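You operate a simulated robot arm through the tools that you are given. There is no shell and no other tool.

The job below is to be done with a simulated robot arm. You get a single attempt, and the scene is never put back.

TASK
Rinse slide L5 at the blue table, blot it and label it.
Fine: blot on the white pad; one press of the orange button; the slide stays in the label dispenser; leave the other slides.

Only the result counts: the job must be done as asked and must still hold three seconds after the hand-in. Knocking over, shifting, dropping, spilling or breaking anything else fails it.

THE ROBOT
A 6-joint arm with a two-finger gripper, fixed in place. Base frame: the origin is on the floor under the middle of its stand, x ahead of it, y to its left, z up; the work surface is at about z = 880. Lengths are in mm, angles in rad, forces in N, time in s.
It reaches about 1572 mm from its shoulder. Its first joint turns from -2.897 to 2.897 rad. Payload 2.45 kg.
The TCP is the grasp point between the finger pads, 20 mm short of the fingertips. In the tool frame z runs along the fingers and y along their closing line. The gripper opens to 140 mm; its body begins 168 mm behind the TCP.
Orientation is told as [roll, pitch, yaw] about the base's x, y, z axes, in that order, counted from this pose: with the fingers straight down and closing along the base's y, the tool's x points along the base's -x, its y along +y and its z along -z.

THE INTERFACE
- The arm moves only by the tool play_rows. Its argument "steps" is a list of rows, each an object (a shift or turn left out is 0, a gripper value left out holds the last) with "translation": the shift along the tool's x, y, z in cm, a list of three; "angular": the turn, a rotation vector about the tool's x, y, z in rad, a list of three; "gripper": the gripper command, from -1 (fully open) to 1 (shut), values between in proportion. In form: [{"translation": [dx, dy, dz], "angular": [rx, ry, rz], "gripper": gripper}, ...]. A call has 1 to 20 rows; each row shifts and turns the commanded pose from where the row before left it, along the tool's axes as they then stand. Rows are played at 5 a second. More than 50 mm and 0.15 rad between two rows, or a gripper value outside its range, and nothing of the call is played. A pose out of reach is approached as far as the arm can. The call stops where the force on the tool passes 40 N (or 10 N more than at its start, if that is more) or the arm is blocked; 0.2 s more then pass. Each finger travels about 45 mm/s and halts on what it meets, pressing with about 23 N; the grip force reading is that of the motor and also rises with nothing between the fingers. The clock runs only during rows and for 0.2 s after the last one: add rows that do not move to give the fingers time. The reply holds the time, the measured pose of the TCP, the force on the tool along the base axes, the opening and the grip force, in the units named above and with some noise, with the torque about the TCP (base axes, N m) and any sound that the robot's microphone picked up, and new pictures: "views" is both (left out), scene, wrist or none.
- Cameras (640 x 400 px; columns grow to the right, rows downward): "scene" is fixed at [47.9, 651.8, 1485.7]; the picture's right is [-0.24, -0.97, 0.00], its down [-0.48, 0.12, -0.87] and it looks along [0.85, -0.21, -0.49] (base axes); focal length 356 px, centre (320, 200). "wrist" rides on the gripper at [78, 11, -209] in the tool frame; the picture's right is [-0.14, 0.99, 0.00], its down [-0.92, -0.13, -0.37] and it looks along [-0.36, -0.05, 0.93] (tool axes); focal length 280 px, centre (320, 200). There is no depth. A picture from a camera that has moved, and an enlarged one, comes with that camera's place and axes in the base frame and with its lens.
- zoom(camera, box): a new picture of the part [left, top, right, bottom] of that camera's present view, enlarged. No time passes.
- close_job(): hands the job in; it is judged then, once.

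Nothing tells you positions but the pictures and the camera data. Unless the task says otherwise, let go and move clear before handing in.

The tools are called after "Emit:" as name(argument=value, ...) on one line, values as JSON. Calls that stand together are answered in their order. play_rows: Moves the arm, as the interface text tells. Its arguments: {"type":"object","properties":{"steps":{"type":"array","items":{"type":"object","properties":{"translation":{"type":"array","items":{"type":"number"}},"angular":{"type":"array","items":{"type":"number"}},"gripper":{"type":"number"}}}},"views":{"type":"string","enum":["both","scene","wrist","none"]}},"required":["steps"]} The other tools are called the same way: zoom (camera, box) takes an enlarged picture of a part of a camera's view; close_job () hands the job in.

At the start:

```text
t: 0.0
tool_pos: [477.0, 512.9, 1244.8]
tcp_rot: [-0.001, -0.001, 0.0]
ft_force: [0.6, -0.3, 0.0]
moment: [0.02, -0.03, -0.02]
gripper_width: 140.2
grip_force: 0.1
```

scene: 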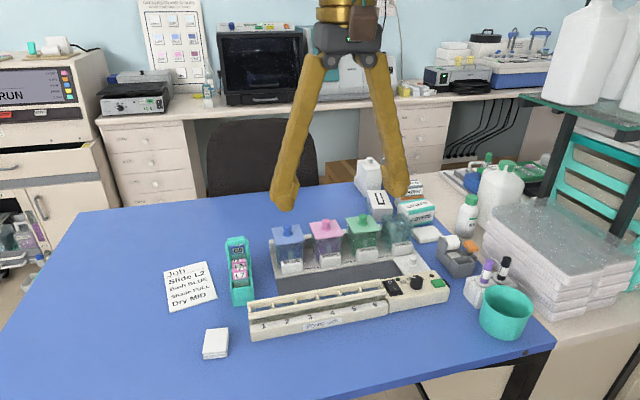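
wrist: 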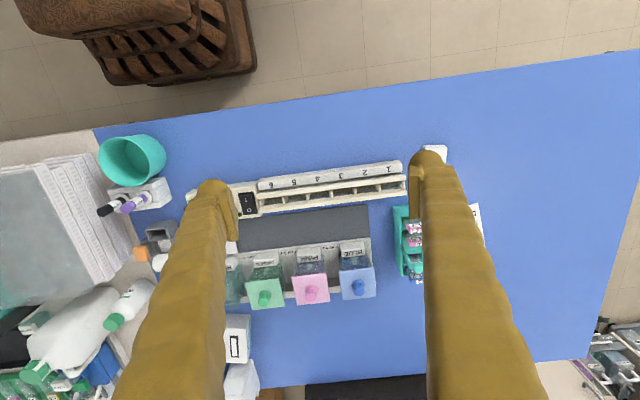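

I see a blue table with a slide holder (teal rack), four staining jars, a numbered rail with buttons, a white pad and a job card. I'll look closer at each part before moving.

Emit:
zoom(camera="scene", box=[150, 220, 310, 370])

Emit:
zoom(camera="scene", box=[260, 190, 420, 290])

Emit:
zoom(camera="scene", box=[350, 170, 540, 340])

Emit:
zoom(camera="scene", box=[240, 260, 460, 350])

Emit:
zoom(camera="wrist", box=[380, 130, 500, 290])

Emit:
zoom(camera="wrist", box=[80, 120, 280, 280])

Emit:
zoom(camera="wrist", box=[220, 150, 420, 310])

Emit:
zoom(camera="scene", box=[130, 0, 220, 80])

```text
2.67 times, centred on (230, 295) of scene
camera zoom: at [47.9, 651.8, 1485.7], right [-0.24, -0.97, 0.0], down [-0.48, 0.12, -0.87], along [0.85, -0.21, -0.49], focal length 950 px, centre (560, -53)
```

zoom: 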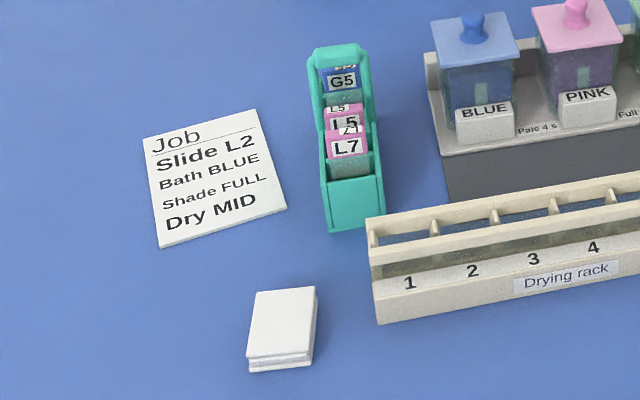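

```text
4.00 times, centred on (340, 240) of scene
camera zoom: at [47.9, 651.8, 1485.7], right [-0.24, -0.97, 0.0], down [-0.48, 0.12, -0.87], along [0.85, -0.21, -0.49], focal length 1425 px, centre (240, 40)
```

zoom: 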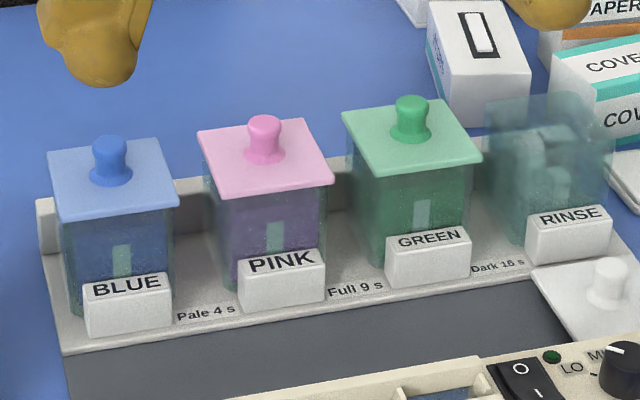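

```text
2.35 times, centred on (445, 255) of scene
camera zoom: at [47.9, 651.8, 1485.7], right [-0.24, -0.97, 0.0], down [-0.48, 0.12, -0.87], along [0.85, -0.21, -0.49], focal length 838 px, centre (26, 71)
```

zoom: 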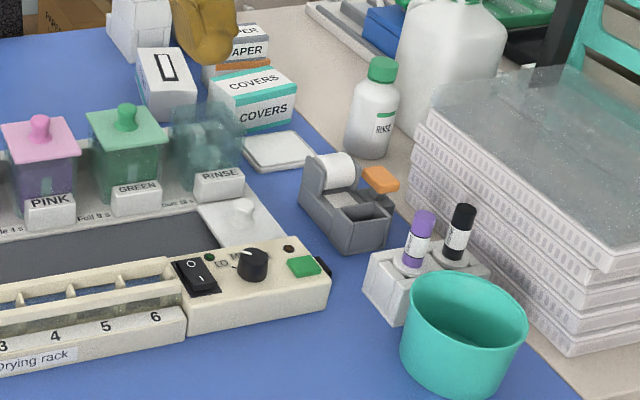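

```text
2.91 times, centred on (350, 305) of scene
camera zoom: at [47.9, 651.8, 1485.7], right [-0.24, -0.97, 0.0], down [-0.48, 0.12, -0.87], along [0.85, -0.21, -0.49], focal length 1036 px, centre (233, -106)
```

zoom: 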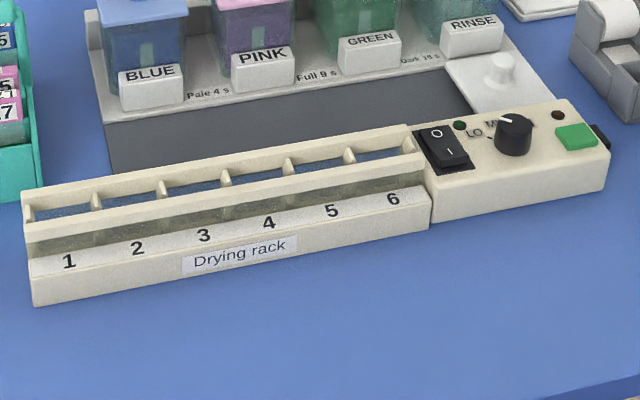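

```text
2.50 times, centred on (440, 210) of wrist
camera zoom: at [398.6, 523.0, 1453.6], right [0.14, 0.99, 0.0], down [0.92, -0.13, 0.37], along [0.36, -0.05, -0.93], focal length 701 px, centre (20, 175)
```

zoom: 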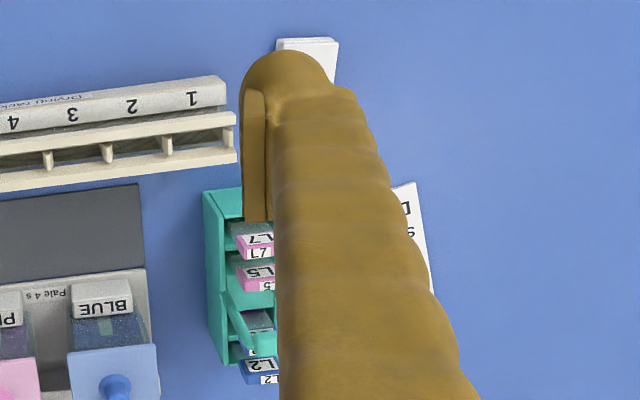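

```text
2.50 times, centred on (180, 200) of wrist
camera zoom: at [398.6, 523.0, 1453.6], right [0.14, 0.99, 0.0], down [0.92, -0.13, 0.37], along [0.36, -0.05, -0.93], focal length 701 px, centre (670, 200)
```

zoom: 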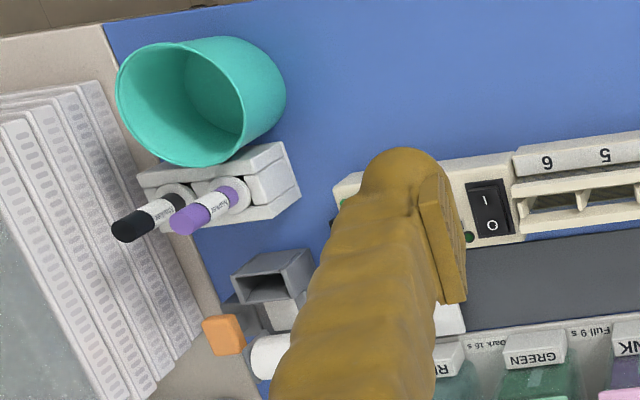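

```text
2.50 times, centred on (320, 230) of wrist
camera zoom: at [398.6, 523.0, 1453.6], right [0.14, 0.99, 0.0], down [0.92, -0.13, 0.37], along [0.36, -0.05, -0.93], focal length 701 px, centre (320, 125)
```

zoom: 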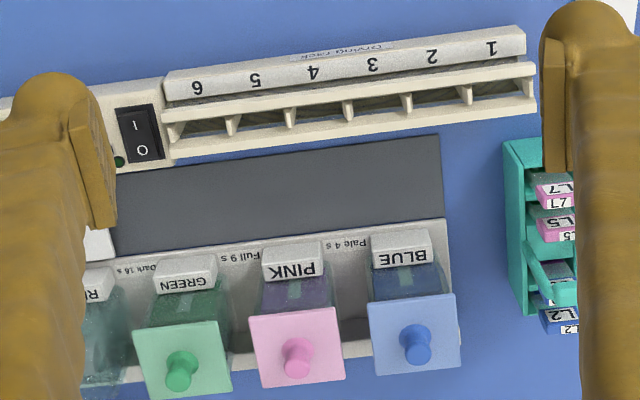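

```text
5.00 times, centred on (175, 40) of scene
camera zoom: at [47.9, 651.8, 1485.7], right [-0.24, -0.97, 0.0], down [-0.48, 0.12, -0.87], along [0.85, -0.21, -0.49], focal length 1781 px, centre (1045, 1000)
```

zoom: 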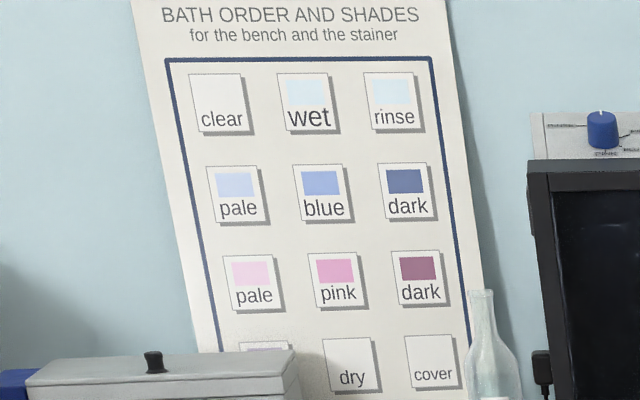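

The job card, the teal slide box (G5/L5/L7…), the RINSE jar with its lid off, the white pad stack at the left and the label dispenser with an orange button at the right are all identified. I'll move above the slide box (about x 729, y 684) for a close view.

Emit:
play_rows(steps=[{"translation": [-2.67, 2.85, 1.58]}, {"translation": [-2.67, 2.85, 1.58]}, {"translation": [-2.67, 2.85, 1.58]}, {"translation": [-2.67, 2.85, 1.58]}, {"translation": [-2.67, 2.85, 1.58]}, {"translation": [-2.67, 2.85, 1.58]}, {}], views="both")

```text
t: 1.6
tool_pos: [637.2, 685.0, 1152.1]
tcp_rot: [0.002, -0.001, -0.001]
ft_force: [0.1, -0.7, 0.5]
moment: [0.05, 0.01, 0.01]
gripper_width: 139.7
grip_force: 0.1
camera wrist: at [559.3, 696.1, 1360.8], right [0.14, 0.99, 0.0], down [0.92, -0.13, 0.37], along [0.37, -0.05, -0.93], focal length 280 px, centre (320, 200)
```

scene: 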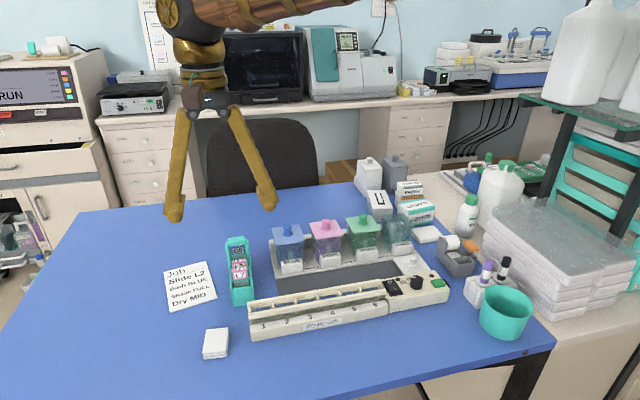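
wrist: 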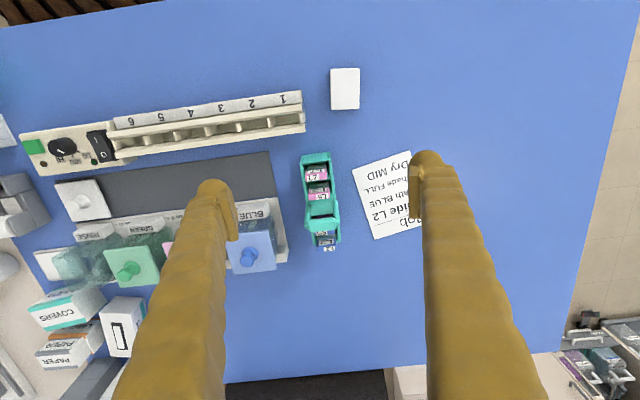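

Emit:
zoom(camera="wrist", box=[280, 140, 360, 260])

Emit:
zoom(camera="scene", box=[210, 225, 270, 315])

Emit:
zoom(camera="wrist", box=[320, 55, 380, 125])

Emit:
zoom(camera="scene", box=[370, 190, 480, 290])

```text
3.33 times, centred on (320, 200) of wrist
camera zoom: at [559.3, 696.1, 1360.8], right [0.14, 0.99, 0.0], down [0.92, -0.13, 0.37], along [0.37, -0.05, -0.93], focal length 935 px, centre (320, 200)
```

zoom: 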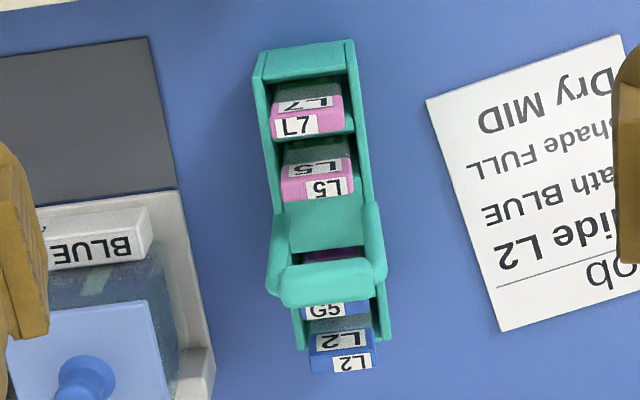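

```text
4.44 times, centred on (240, 270) of scene
camera zoom: at [47.9, 651.8, 1485.7], right [-0.24, -0.97, 0.0], down [-0.48, 0.12, -0.87], along [0.85, -0.21, -0.49], focal length 1583 px, centre (676, -111)
```

zoom: 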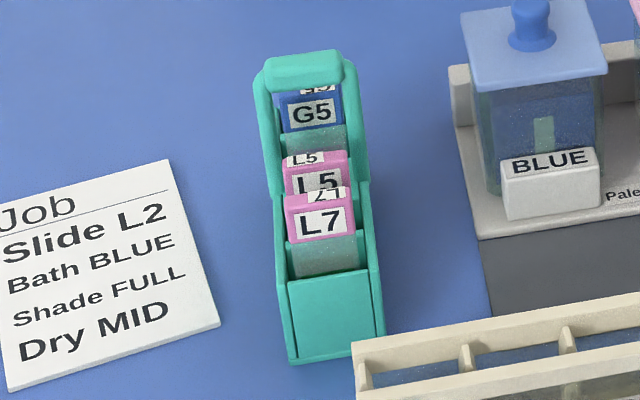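

```text
5.71 times, centred on (350, 90) of wrist
camera zoom: at [559.3, 696.1, 1360.8], right [0.14, 0.99, 0.0], down [0.92, -0.13, 0.37], along [0.37, -0.05, -0.93], focal length 1602 px, centre (149, 829)
```

zoom: 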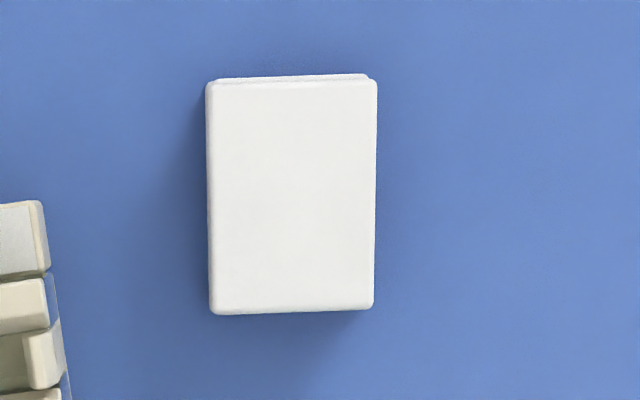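

```text
4.00 times, centred on (425, 240) of scene
camera zoom: at [47.9, 651.8, 1485.7], right [-0.24, -0.97, 0.0], down [-0.48, 0.12, -0.87], along [0.85, -0.21, -0.49], focal length 1425 px, centre (-100, 40)
```

zoom: 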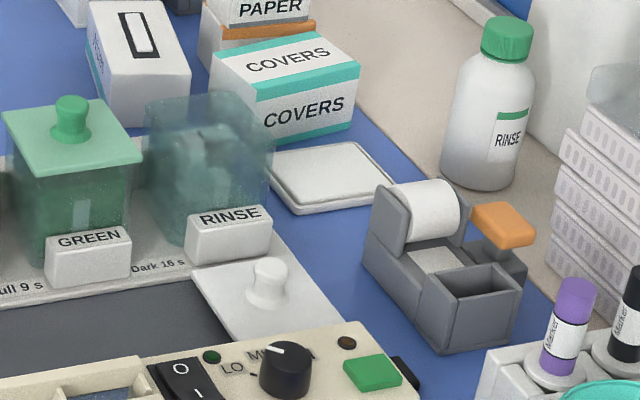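

The slide heads look like small blocks standing about 20 mm above the box walls, with the box handle arch right behind L5. I need the finger sizes now, so I'll zoom on the fingertips.

Emit:
zoom(camera="wrist", box=[170, 150, 270, 270])

Emit:
zoom(camera="wrist", box=[390, 130, 490, 250])

Emit:
zoom(camera="scene", box=[140, 80, 300, 240])

Emit:
zoom(camera="wrist", box=[0, 160, 130, 290])

```text
3.33 times, centred on (220, 210) of wrist
camera zoom: at [559.3, 696.1, 1360.8], right [0.14, 0.99, 0.0], down [0.92, -0.13, 0.37], along [0.37, -0.05, -0.93], focal length 935 px, centre (653, 167)
```

zoom: 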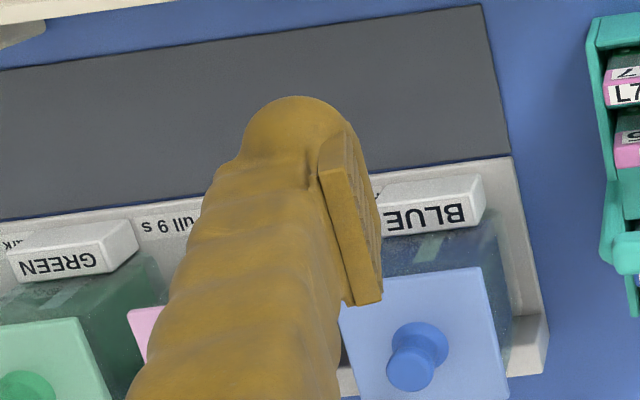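

```text
3.33 times, centred on (440, 190) of wrist
camera zoom: at [559.3, 696.1, 1360.8], right [0.14, 0.99, 0.0], down [0.92, -0.13, 0.37], along [0.37, -0.05, -0.93], focal length 935 px, centre (-80, 233)
```

zoom: 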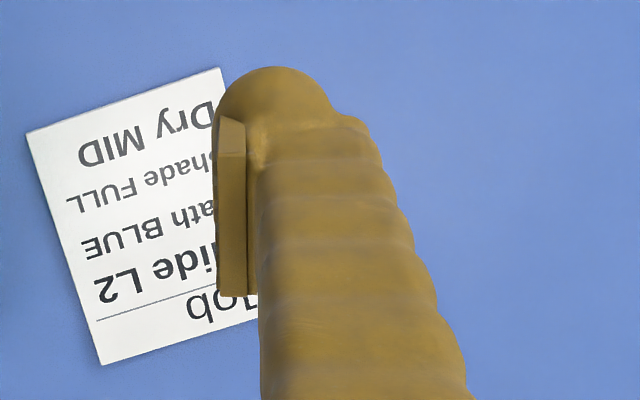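

```text
2.50 times, centred on (220, 160) of scene
camera zoom: at [47.9, 651.8, 1485.7], right [-0.24, -0.97, 0.0], down [-0.48, 0.12, -0.87], along [0.85, -0.21, -0.49], focal length 890 px, centre (570, 300)
```

zoom: 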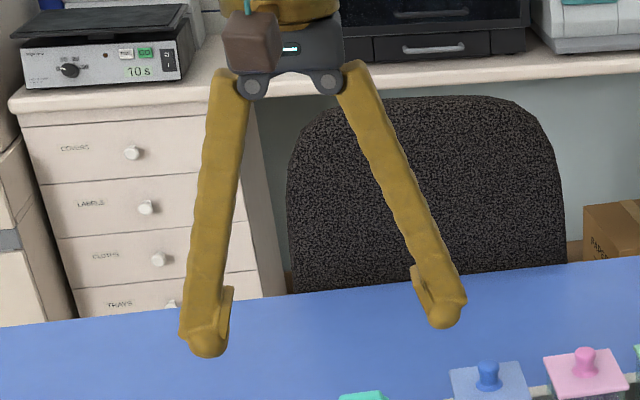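

```text
3.08 times, centred on (65, 225) of wrist
camera zoom: at [559.3, 696.1, 1360.8], right [0.14, 0.99, 0.0], down [0.92, -0.13, 0.37], along [0.37, -0.05, -0.93], focal length 863 px, centre (1105, 123)
```

zoom: 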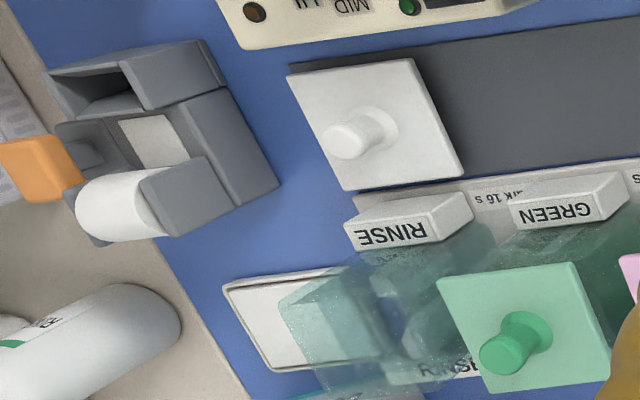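

The finger tips are about 30 mm wide with roughly 20 mm pads, so gripping the L5 head across y should clear L7 and the handle. Before grasping I'll look at the rinse jar and the label dispenser from above.

Emit:
play_rows(steps=[{"translation": [0, -4.8, 0]}, {"translation": [0, -4.8, 0]}, {"translation": [0, -4.8, 0]}, {"translation": [0, -4.8, 0]}, {"translation": [0, -4.8, 0]}, {"translation": [0, -4.8, 0]}, {"translation": [0, -4.8, 0]}, {"translation": [0, -4.8, 0]}, {"translation": [0, -4.8, 0]}, {"translation": [0, -4.8, 0]}, {}], views="both")

```text
t: 4.0
tool_pos: [638.1, 203.4, 1148.7]
tcp_rot: [-0.001, 0.001, -0.001]
ft_force: [-1.0, -0.9, -0.7]
moment: [-0.03, 0.02, 0.0]
gripper_width: 140.1
grip_force: 0.0
camera wrist: at [561.2, 213.1, 1357.9], right [0.14, 0.99, 0.0], down [0.92, -0.13, 0.37], along [0.37, -0.05, -0.93], focal length 280 px, centre (320, 200)
```

scene: 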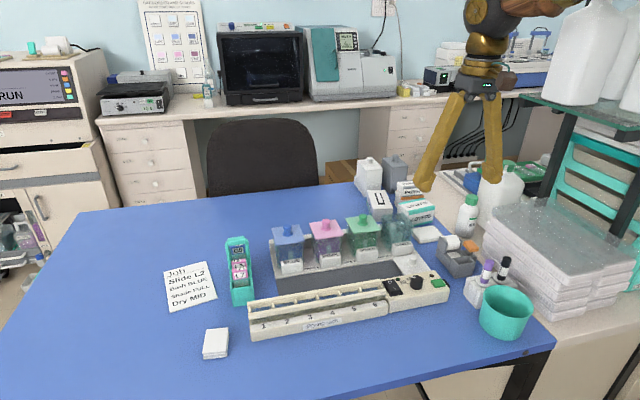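
wrist: 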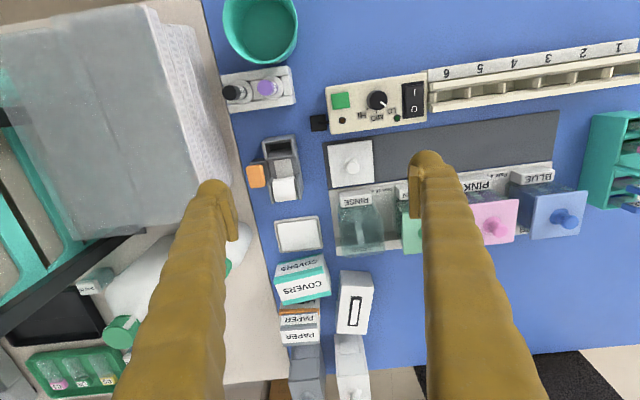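

Emit:
zoom(camera="wrist", box=[235, 120, 331, 210])

Emit:
zoom(camera="wrist", box=[320, 170, 410, 270])

Emit:
zoom(camera="wrist", box=[260, 200, 340, 270])

Emit:
zoom(camera="scene", box=[425, 220, 495, 290])

Emit:
zoom(camera="scene", box=[370, 190, 440, 275])

```text
4.44 times, centred on (283, 165) of wrist
camera zoom: at [561.2, 213.1, 1357.9], right [0.14, 0.99, 0.0], down [0.92, -0.13, 0.37], along [0.37, -0.05, -0.93], focal length 1246 px, centre (484, 356)
```

zoom: 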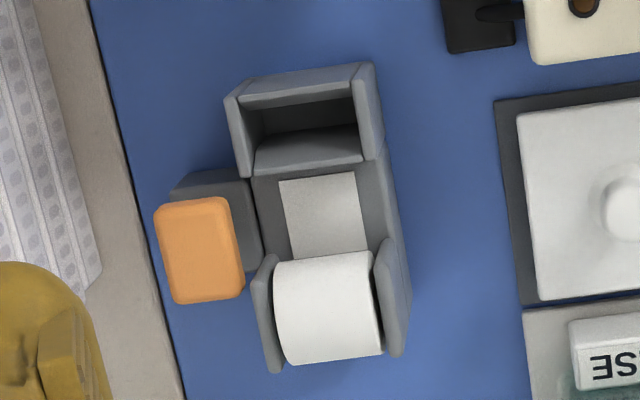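

```text
4.00 times, centred on (365, 220) of wrist
camera zoom: at [561.2, 213.1, 1357.9], right [0.14, 0.99, 0.0], down [0.92, -0.13, 0.37], along [0.37, -0.05, -0.93], focal length 1122 px, centre (140, 120)
```

zoom: 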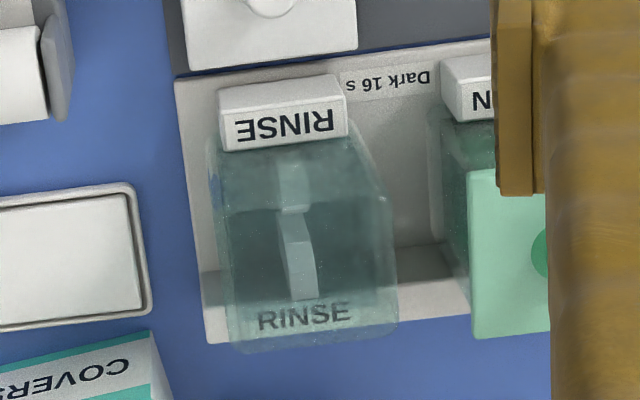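

```text
5.71 times, centred on (300, 235) of wrist
camera zoom: at [561.2, 213.1, 1357.9], right [0.14, 0.99, 0.0], down [0.92, -0.13, 0.37], along [0.37, -0.05, -0.93], focal length 1602 px, centre (434, 0)
```

zoom: 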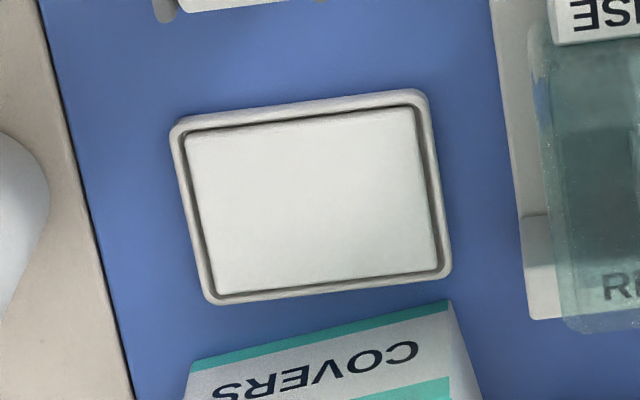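

```text
5.71 times, centred on (460, 255) of scene
camera zoom: at [47.9, 651.8, 1485.7], right [-0.24, -0.97, 0.0], down [-0.48, 0.12, -0.87], along [0.85, -0.21, -0.49], focal length 2036 px, centre (-480, -114)
```

zoom: 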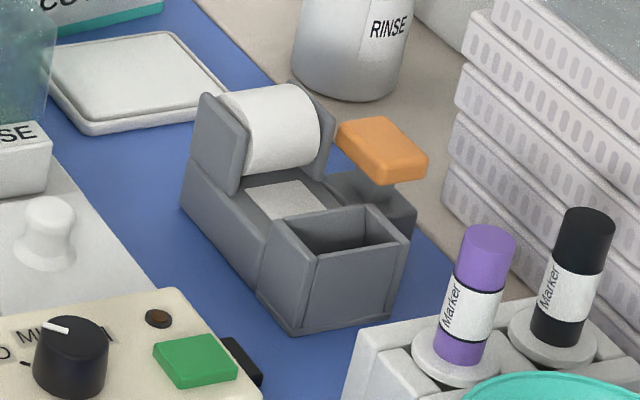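

```text
4.71 times, centred on (405, 232) of scene
camera zoom: at [47.9, 651.8, 1485.7], right [-0.24, -0.97, 0.0], down [-0.48, 0.12, -0.87], along [0.85, -0.21, -0.49], focal length 1676 px, centre (-80, 47)
```

zoom: 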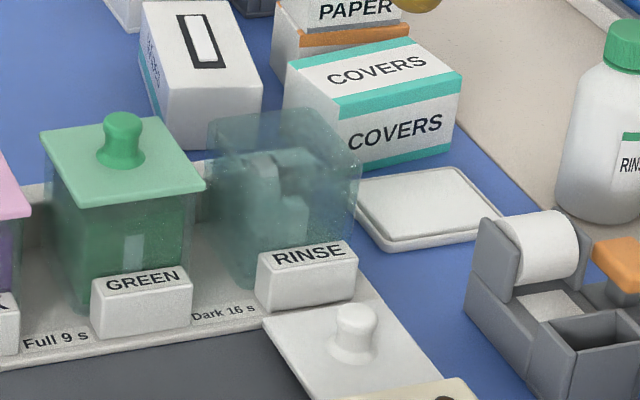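

I have a good look at the dispenser (pocket, label, orange button at its side) and the RINSE jar. There are two white candidates for the pad, so I'll zoom in more on both.

Emit:
zoom(camera="scene", box=[196, 320, 236, 365])

Emit:
zoom(camera="scene", box=[408, 220, 448, 246])

Emit:
zoom(camera="wrist", box=[200, 0, 320, 110])

Emit:
zoom(camera="scene", box=[350, 140, 450, 240])

```text
8.89 times, centred on (216, 342) of scene
camera zoom: at [47.9, 651.8, 1485.7], right [-0.24, -0.97, 0.0], down [-0.48, 0.12, -0.87], along [0.85, -0.21, -0.49], focal length 3166 px, centre (1244, -1067)
```

zoom: 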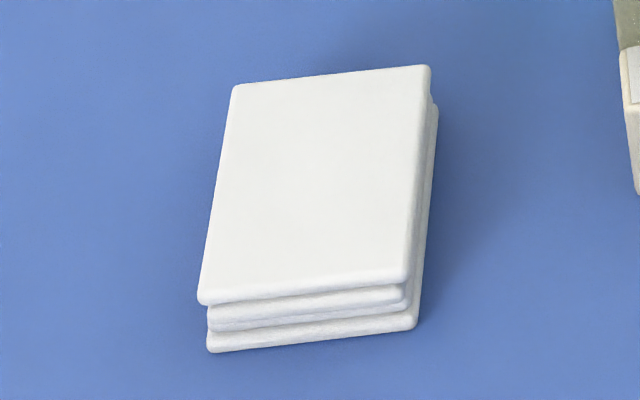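

```text
15.38 times, centred on (428, 233) of scene
camera zoom: at [47.9, 651.8, 1485.7], right [-0.24, -0.97, 0.0], down [-0.48, 0.12, -0.87], along [0.85, -0.21, -0.49], focal length 5480 px, centre (-1342, -308)
```

zoom: 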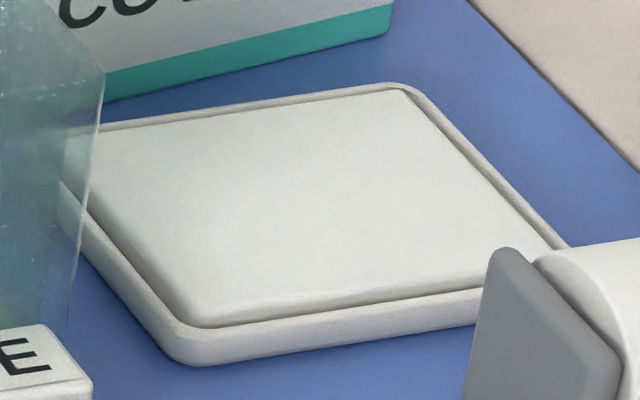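

```text
3.64 times, centred on (260, 55) of wrist
camera zoom: at [561.2, 213.1, 1357.9], right [0.14, 0.99, 0.0], down [0.92, -0.13, 0.37], along [0.37, -0.05, -0.93], focal length 1020 px, centre (538, 727)
```

zoom: 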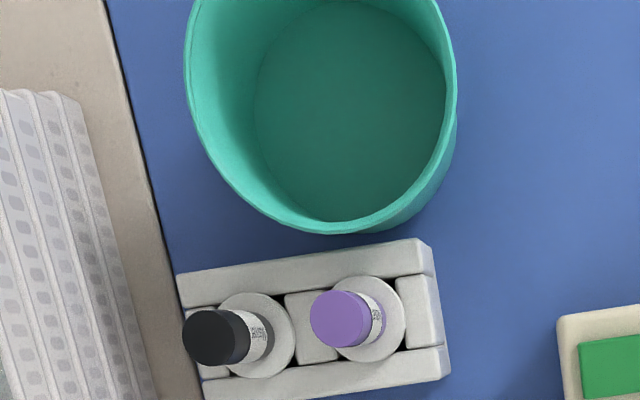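

```text
4.00 times, centred on (400, 190) of scene
camera zoom: at [47.9, 651.8, 1485.7], right [-0.24, -0.97, 0.0], down [-0.48, 0.12, -0.87], along [0.85, -0.21, -0.49], focal length 1425 px, centre (0, 240)
```

zoom: 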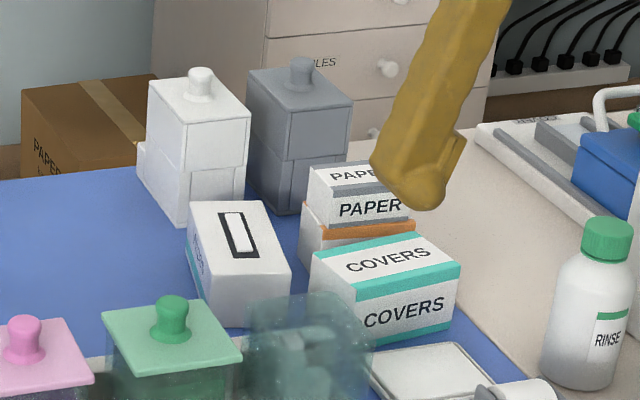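

The item beside the RINSE jar is a white pad sitting in a shallow tray, while the left one looks like a pile of folded cloths. I'll get a straight-down look at the RINSE jar and the tray pad by moving so they fall near the camera's nadir.

Emit:
play_rows(steps=[{"translation": [-4.24, 0.0, 0.78]}, {"translation": [-4.24, 0.0, 0.78]}, {"translation": [-4.24, 0.0, 0.78]}, {"translation": [-4.24, 0.0, 0.78]}, {"translation": [-4.24, 0.0, 0.78]}, {}], views="wrist")

```text
t: 5.4
tool_pos: [846.5, 202.9, 1115.1]
tcp_rot: [-0.001, 0.0, 0.0]
ft_force: [-0.1, 0.2, 0.4]
moment: [-0.01, 0.01, 0.03]
gripper_width: 139.9
grip_force: 0.0
camera wrist: at [769.4, 213.9, 1323.1], right [0.14, 0.99, 0.0], down [0.92, -0.13, 0.37], along [0.37, -0.05, -0.93], focal length 280 px, centre (320, 200)
```

wrist: 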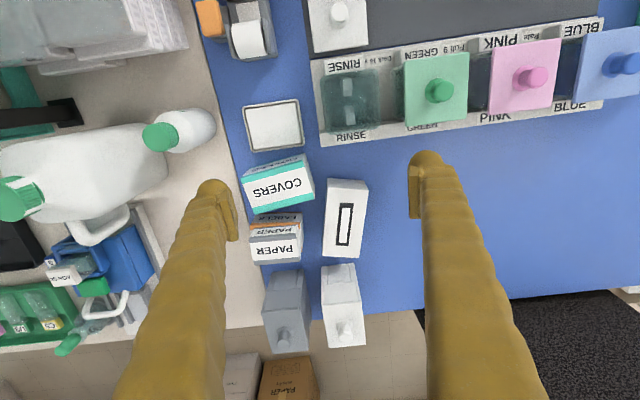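

Emit:
zoom(camera="wrist", box=[310, 50, 410, 150])

Emit:
zoom(camera="wrist", box=[230, 90, 320, 170])

Emit:
zoom(camera="wrist", box=[190, 0, 290, 70])

Emit:
zoom(camera="wrist", box=[240, 150, 380, 270])

```text
4.00 times, centred on (360, 100) of wrist
camera zoom: at [769.4, 213.9, 1323.1], right [0.14, 0.99, 0.0], down [0.92, -0.13, 0.37], along [0.37, -0.05, -0.93], focal length 1122 px, centre (160, 600)
```

zoom: 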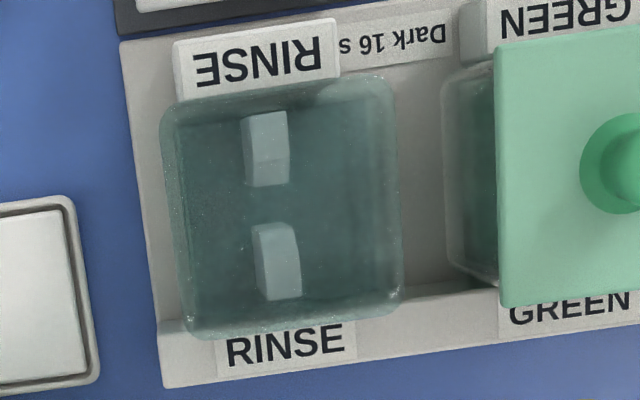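

```text
5.00 times, centred on (275, 130) of wrist
camera zoom: at [769.4, 213.9, 1323.1], right [0.14, 0.99, 0.0], down [0.92, -0.13, 0.37], along [0.37, -0.05, -0.93], focal length 1402 px, centre (545, 550)
```

zoom: 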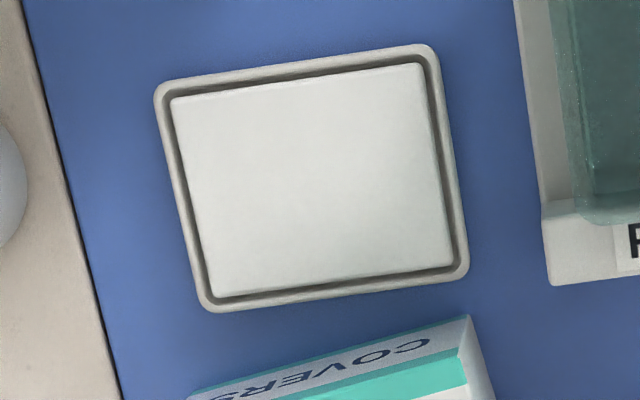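

```text
5.71 times, centred on (240, 35) of wrist
camera zoom: at [769.4, 213.9, 1323.1], right [0.14, 0.99, 0.0], down [0.92, -0.13, 0.37], along [0.37, -0.05, -0.93], focal length 1602 px, centre (777, 1143)
```

zoom: 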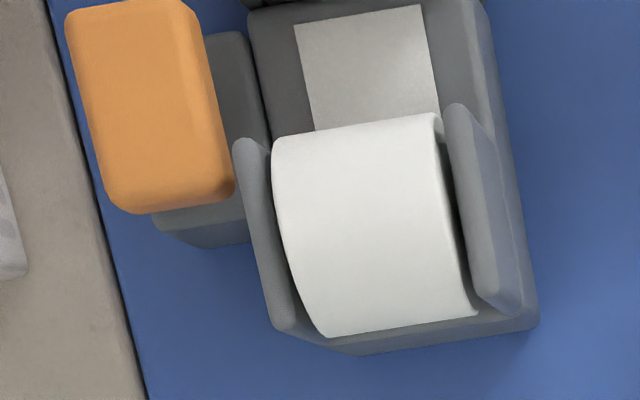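

```text
3.33 times, centred on (310, 210) of wrist
camera zoom: at [769.4, 213.9, 1323.1], right [0.14, 0.99, 0.0], down [0.92, -0.13, 0.37], along [0.37, -0.05, -0.93], focal length 935 px, centre (353, 167)
```

zoom: 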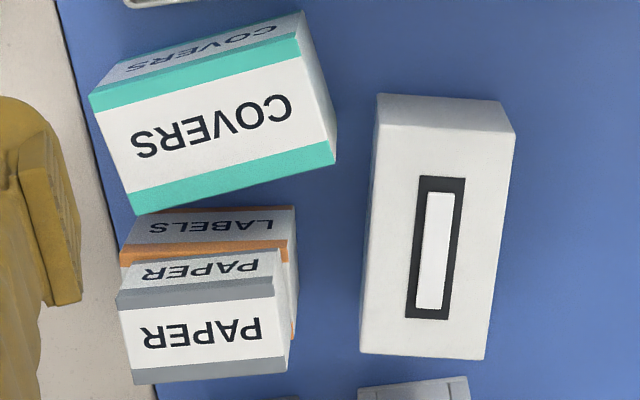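

The RINSE jar is open (about x 791, y 248, rim near z 970) with two inner ribs leaving a gap for a slide, and the pad in its tray is at about (812, 137). Next I go back above the slide box with the gripper partly closed to line up with L5.

Emit:
play_rows(steps=[{"translation": [1.42, 4.3, 0.14], "gripper": 0.0}, {"translation": [1.42, 4.3, 0.14]}, {"translation": [1.42, 4.3, 0.14]}, {"translation": [1.42, 4.3, 0.14]}, {"translation": [1.42, 4.3, 0.14]}, {"translation": [1.42, 4.3, 0.14]}, {"translation": [1.42, 4.3, 0.14]}, {"translation": [1.42, 4.3, 0.14]}, {"translation": [1.42, 4.3, 0.14]}, {"translation": [1.42, 4.3, 0.14]}, {"translation": [1.42, 4.3, 0.14]}, {}], views="both")

```text
t: 8.0
tool_pos: [691.5, 677.3, 1100.3]
tcp_rot: [0.0, 0.0, -0.001]
ft_force: [-0.6, -0.6, -0.3]
moment: [0.05, 0.0, -0.01]
gripper_width: 70.2
grip_force: 0.2
camera wrist: at [613.1, 688.6, 1308.0], right [0.14, 0.99, 0.0], down [0.92, -0.13, 0.37], along [0.36, -0.05, -0.93], focal length 280 px, centre (320, 200)
```

scene: 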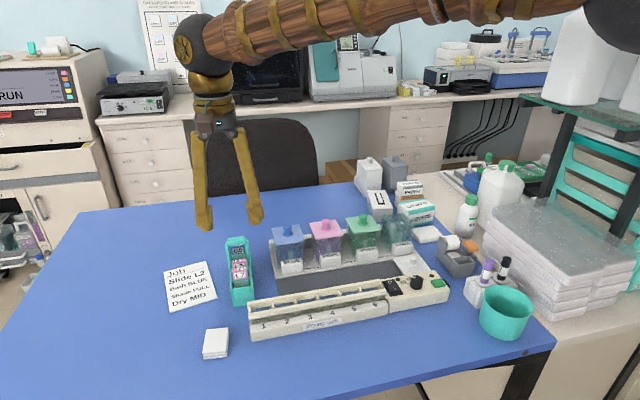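
wrist: 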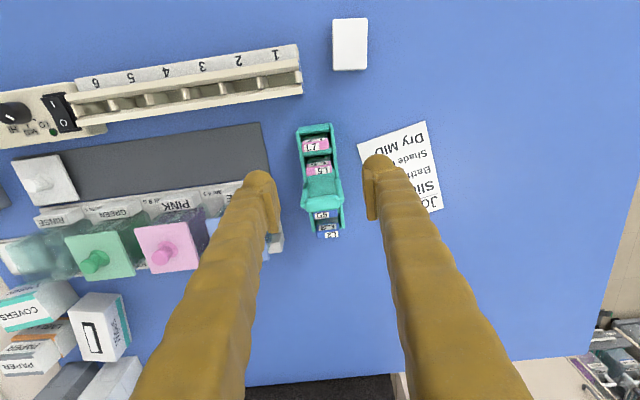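

Emit:
zoom(camera="wrist", box=[270, 110, 370, 250])

Emit:
zoom(camera="scene", box=[170, 90, 290, 240])

Emit:
zoom(camera="wrist", box=[320, 10, 385, 80])

Emit:
zoom(camera="wrist", box=[230, 140, 410, 260])

```text
2.86 times, centred on (320, 180) of wrist
camera zoom: at [613.1, 688.6, 1308.0], right [0.14, 0.99, 0.0], down [0.92, -0.13, 0.37], along [0.36, -0.05, -0.93], focal length 801 px, centre (320, 257)
```

zoom: 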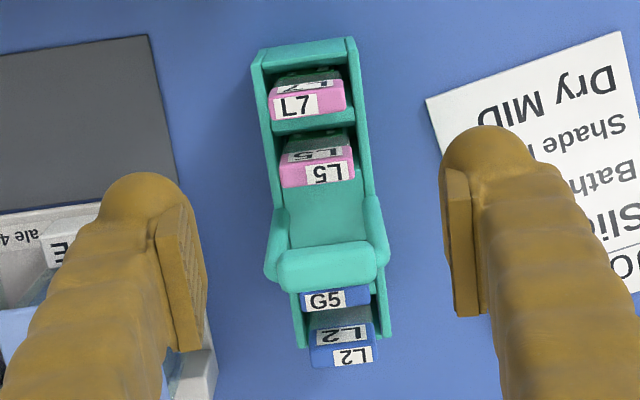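

```text
2.67 times, centred on (230, 165) of scene
camera zoom: at [47.9, 651.8, 1485.7], right [-0.24, -0.97, 0.0], down [-0.48, 0.12, -0.87], along [0.85, -0.21, -0.49], focal length 950 px, centre (560, 293)
```

zoom: 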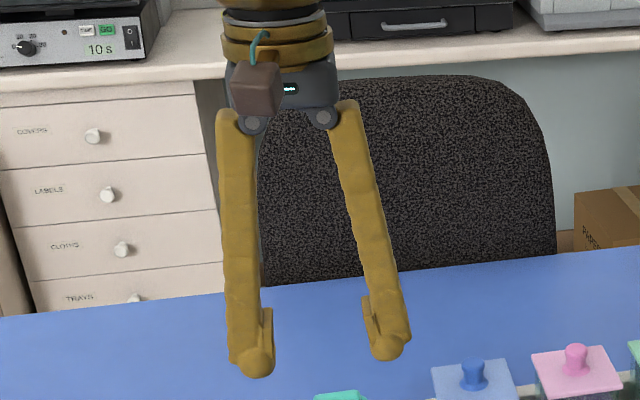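

```text
5.71 times, centred on (352, 45) of wrist
camera zoom: at [613.1, 688.6, 1308.0], right [0.14, 0.99, 0.0], down [0.92, -0.13, 0.37], along [0.36, -0.05, -0.93], focal length 1602 px, centre (134, 1086)
```

zoom: 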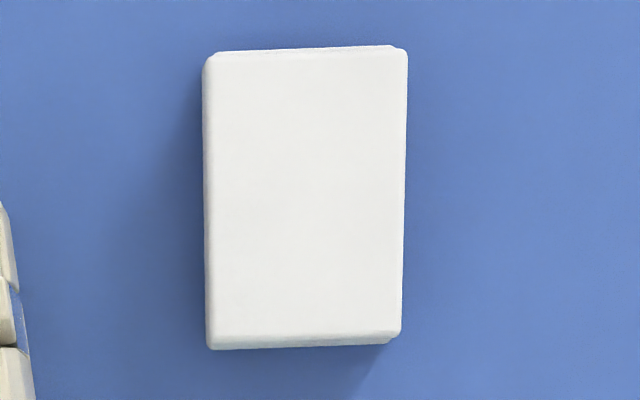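

```text
3.33 times, centred on (320, 200) of wrist
camera zoom: at [613.1, 688.6, 1308.0], right [0.14, 0.99, 0.0], down [0.92, -0.13, 0.37], along [0.36, -0.05, -0.93], focal length 935 px, centre (320, 200)
```

zoom: 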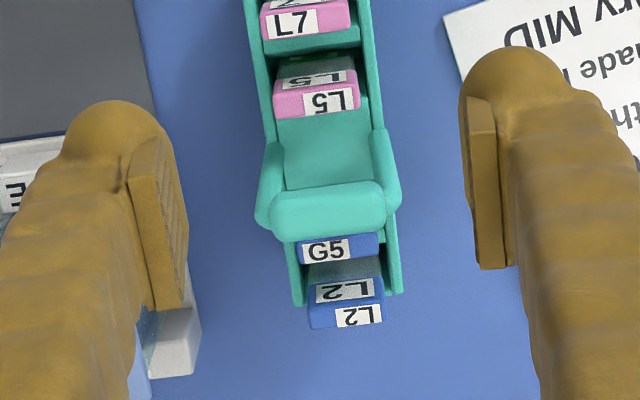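

L5's head is centred near (706, 675, top z 975), aligned with y, and its handle legs start about x 728. I'll move down above it and bias slightly toward the robot to stay clear of the handle, then re-check.

Emit:
play_rows(steps=[{"translation": [-0.6, -0.13, 2.0]}, {"translation": [-0.5, -0.13, 2.0]}, {"translation": [0, 0, 1.5]}, {}], views="both")

Emit:
zoom(camera="wrist", box=[230, 90, 410, 260])

Emit:
zoom(camera="scene", box=[180, 170, 300, 320])

```text
t: 9.0
tool_pos: [702.7, 675.7, 1041.1]
tcp_rot: [0.0, -0.001, -0.001]
ft_force: [-0.4, 0.9, -1.0]
moment: [0.0, -0.01, -0.03]
gripper_width: 70.2
grip_force: 0.1
camera wrist: at [625.6, 685.7, 1250.2], right [0.14, 0.99, 0.0], down [0.92, -0.13, 0.37], along [0.36, -0.05, -0.93], focal length 280 px, centre (320, 200)
```

scene: 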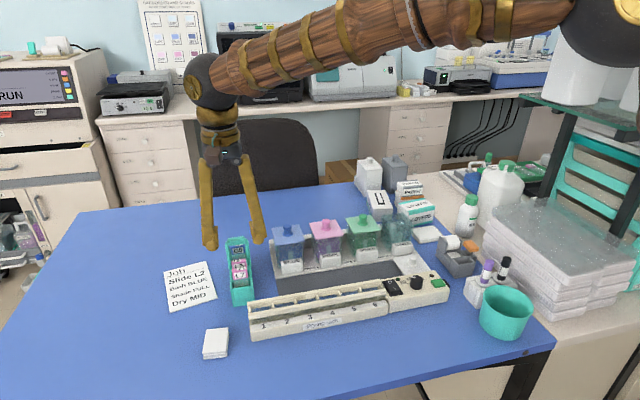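
wrist: 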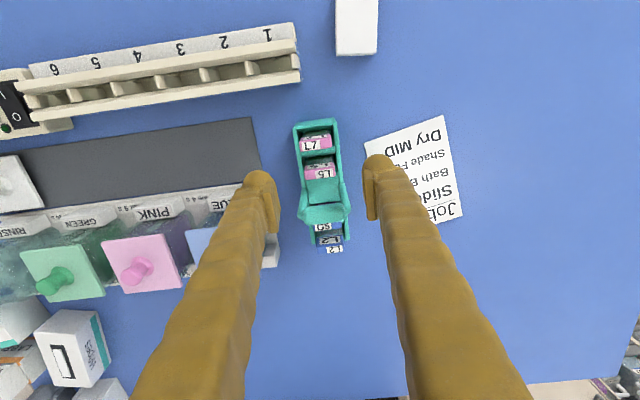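

```text
2.35 times, centred on (320, 175) of wrist
camera zoom: at [625.6, 685.7, 1250.2], right [0.14, 0.99, 0.0], down [0.92, -0.13, 0.37], along [0.36, -0.05, -0.93], focal length 660 px, centre (320, 259)
```

zoom: 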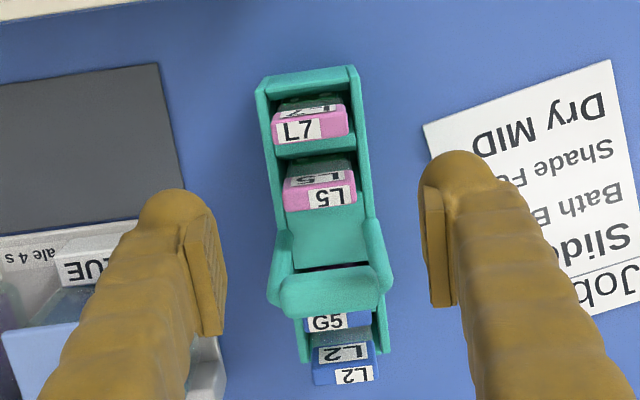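

```text
2.67 times, centred on (240, 245) of scene
camera zoom: at [47.9, 651.8, 1485.7], right [-0.24, -0.97, 0.0], down [-0.48, 0.12, -0.87], along [0.85, -0.21, -0.49], focal length 950 px, centre (533, 80)
```

zoom: 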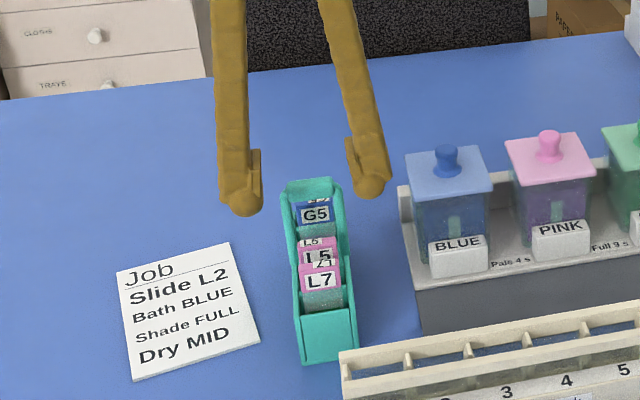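

The head of L5 is well between the fingers. I'll lower straight down to grip height (TCP z about 970) with the fingers still open and check again.

Emit:
play_rows(steps=[{"translation": [0, -0.1, 1.8]}, {"translation": [0, 0, 1.8]}, {"translation": [0, 0, 1.8]}, {"translation": [0, 0, 1.6]}, {}], views="both")

Emit:
zoom(camera="wrist", box=[230, 90, 410, 260])

Emit:
zoom(camera="scene", box=[190, 220, 290, 320])

```text
t: 10.2
tool_pos: [703.1, 672.7, 971.3]
tcp_rot: [-0.001, -0.001, -0.001]
ft_force: [-0.1, 0.1, -0.7]
moment: [-0.02, 0.03, 0.0]
gripper_width: 70.4
grip_force: 0.1
camera wrist: at [625.3, 682.9, 1179.3], right [0.14, 0.99, 0.0], down [0.92, -0.13, 0.37], along [0.37, -0.05, -0.93], focal length 280 px, centre (320, 200)
```

scene: 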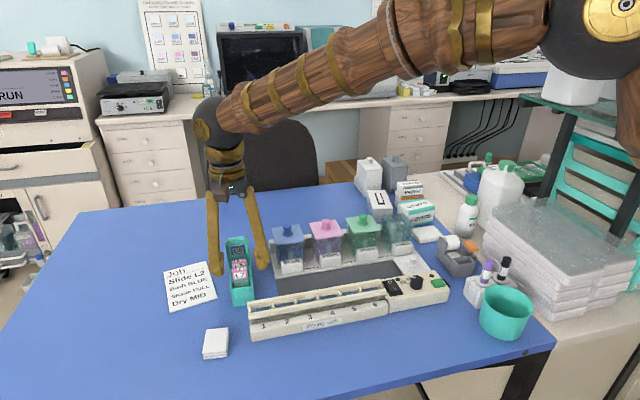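
wrist: 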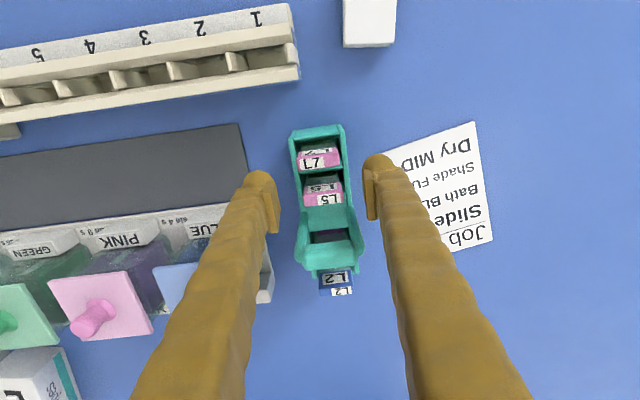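

```text
2.35 times, centred on (320, 175) of wrist
camera zoom: at [625.3, 682.9, 1179.3], right [0.14, 0.99, 0.0], down [0.92, -0.13, 0.37], along [0.37, -0.05, -0.93], focal length 660 px, centre (320, 259)
```

zoom: 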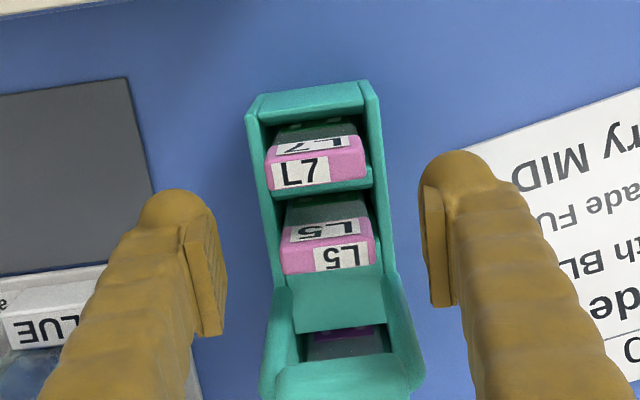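

```text
4.00 times, centred on (240, 270) of scene
camera zoom: at [47.9, 651.8, 1485.7], right [-0.24, -0.97, 0.0], down [-0.48, 0.12, -0.87], along [0.85, -0.21, -0.49], focal length 1425 px, centre (640, -80)
```

zoom: 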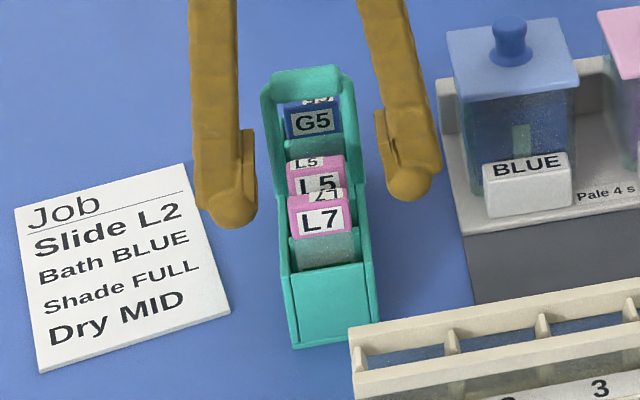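

L5's head sits about 2–3 mm to the left of the finger midpoint. I'll shift by +2.5 mm in y and close on the head.

Emit:
play_rows(steps=[{"translation": [0, 0.25, 0]}, {}, {"gripper": 1.0}, {}, {}, {}, {}], views="both")

Emit:
zoom(camera="wrist", box=[230, 90, 410, 260])

Emit:
zoom(camera="scene", box=[190, 220, 290, 320])

```text
t: 11.8
tool_pos: [703.6, 675.1, 970.6]
tcp_rot: [0.0, -0.001, -0.001]
ft_force: [0.0, -0.7, 0.4]
moment: [0.02, -0.04, -0.01]
gripper_width: 31.0
grip_force: 23.0
camera wrist: at [625.6, 685.1, 1179.3], right [0.14, 0.99, 0.0], down [0.92, -0.13, 0.37], along [0.36, -0.05, -0.93], focal length 280 px, centre (320, 200)
```

scene: 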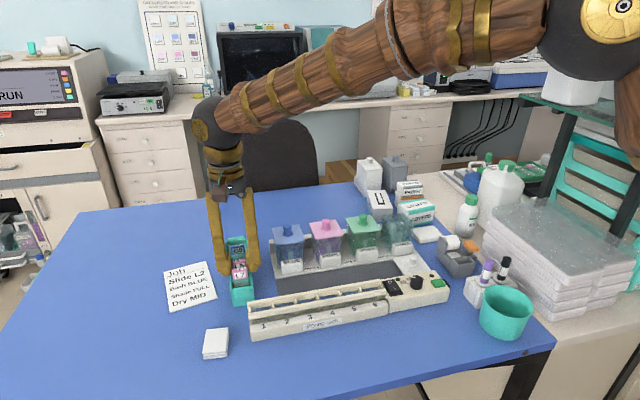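
wrist: 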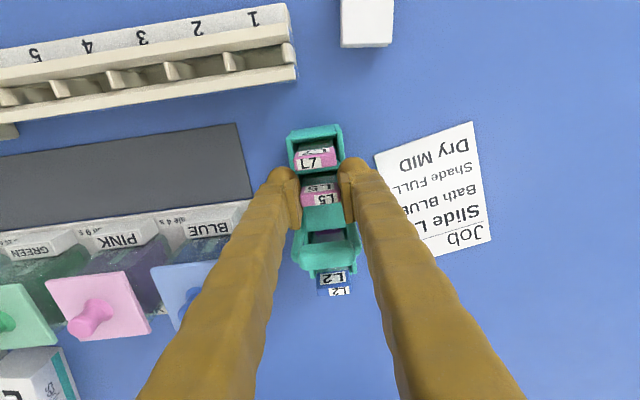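

```text
2.35 times, centred on (320, 175) of wrist
camera zoom: at [625.6, 685.1, 1179.3], right [0.14, 0.99, 0.0], down [0.92, -0.13, 0.37], along [0.36, -0.05, -0.93], focal length 660 px, centre (320, 259)
```

zoom: 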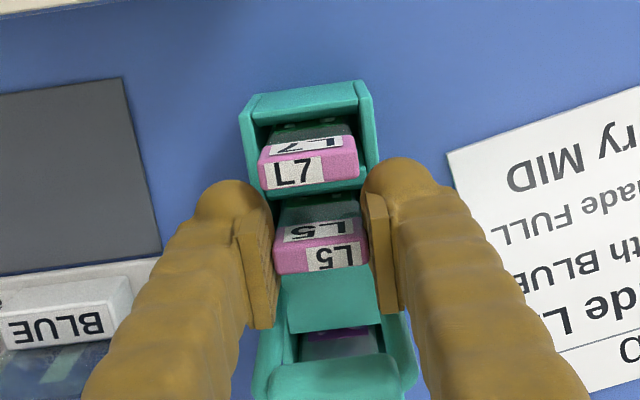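

```text
4.00 times, centred on (240, 270) of scene
camera zoom: at [47.9, 651.8, 1485.7], right [-0.24, -0.97, 0.0], down [-0.48, 0.12, -0.87], along [0.85, -0.21, -0.49], focal length 1425 px, centre (640, -80)
```

zoom: 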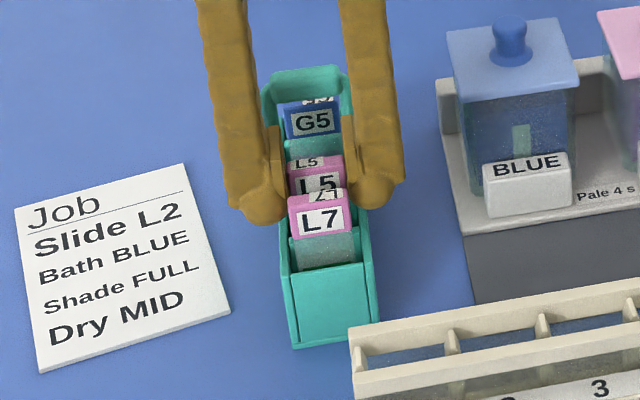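

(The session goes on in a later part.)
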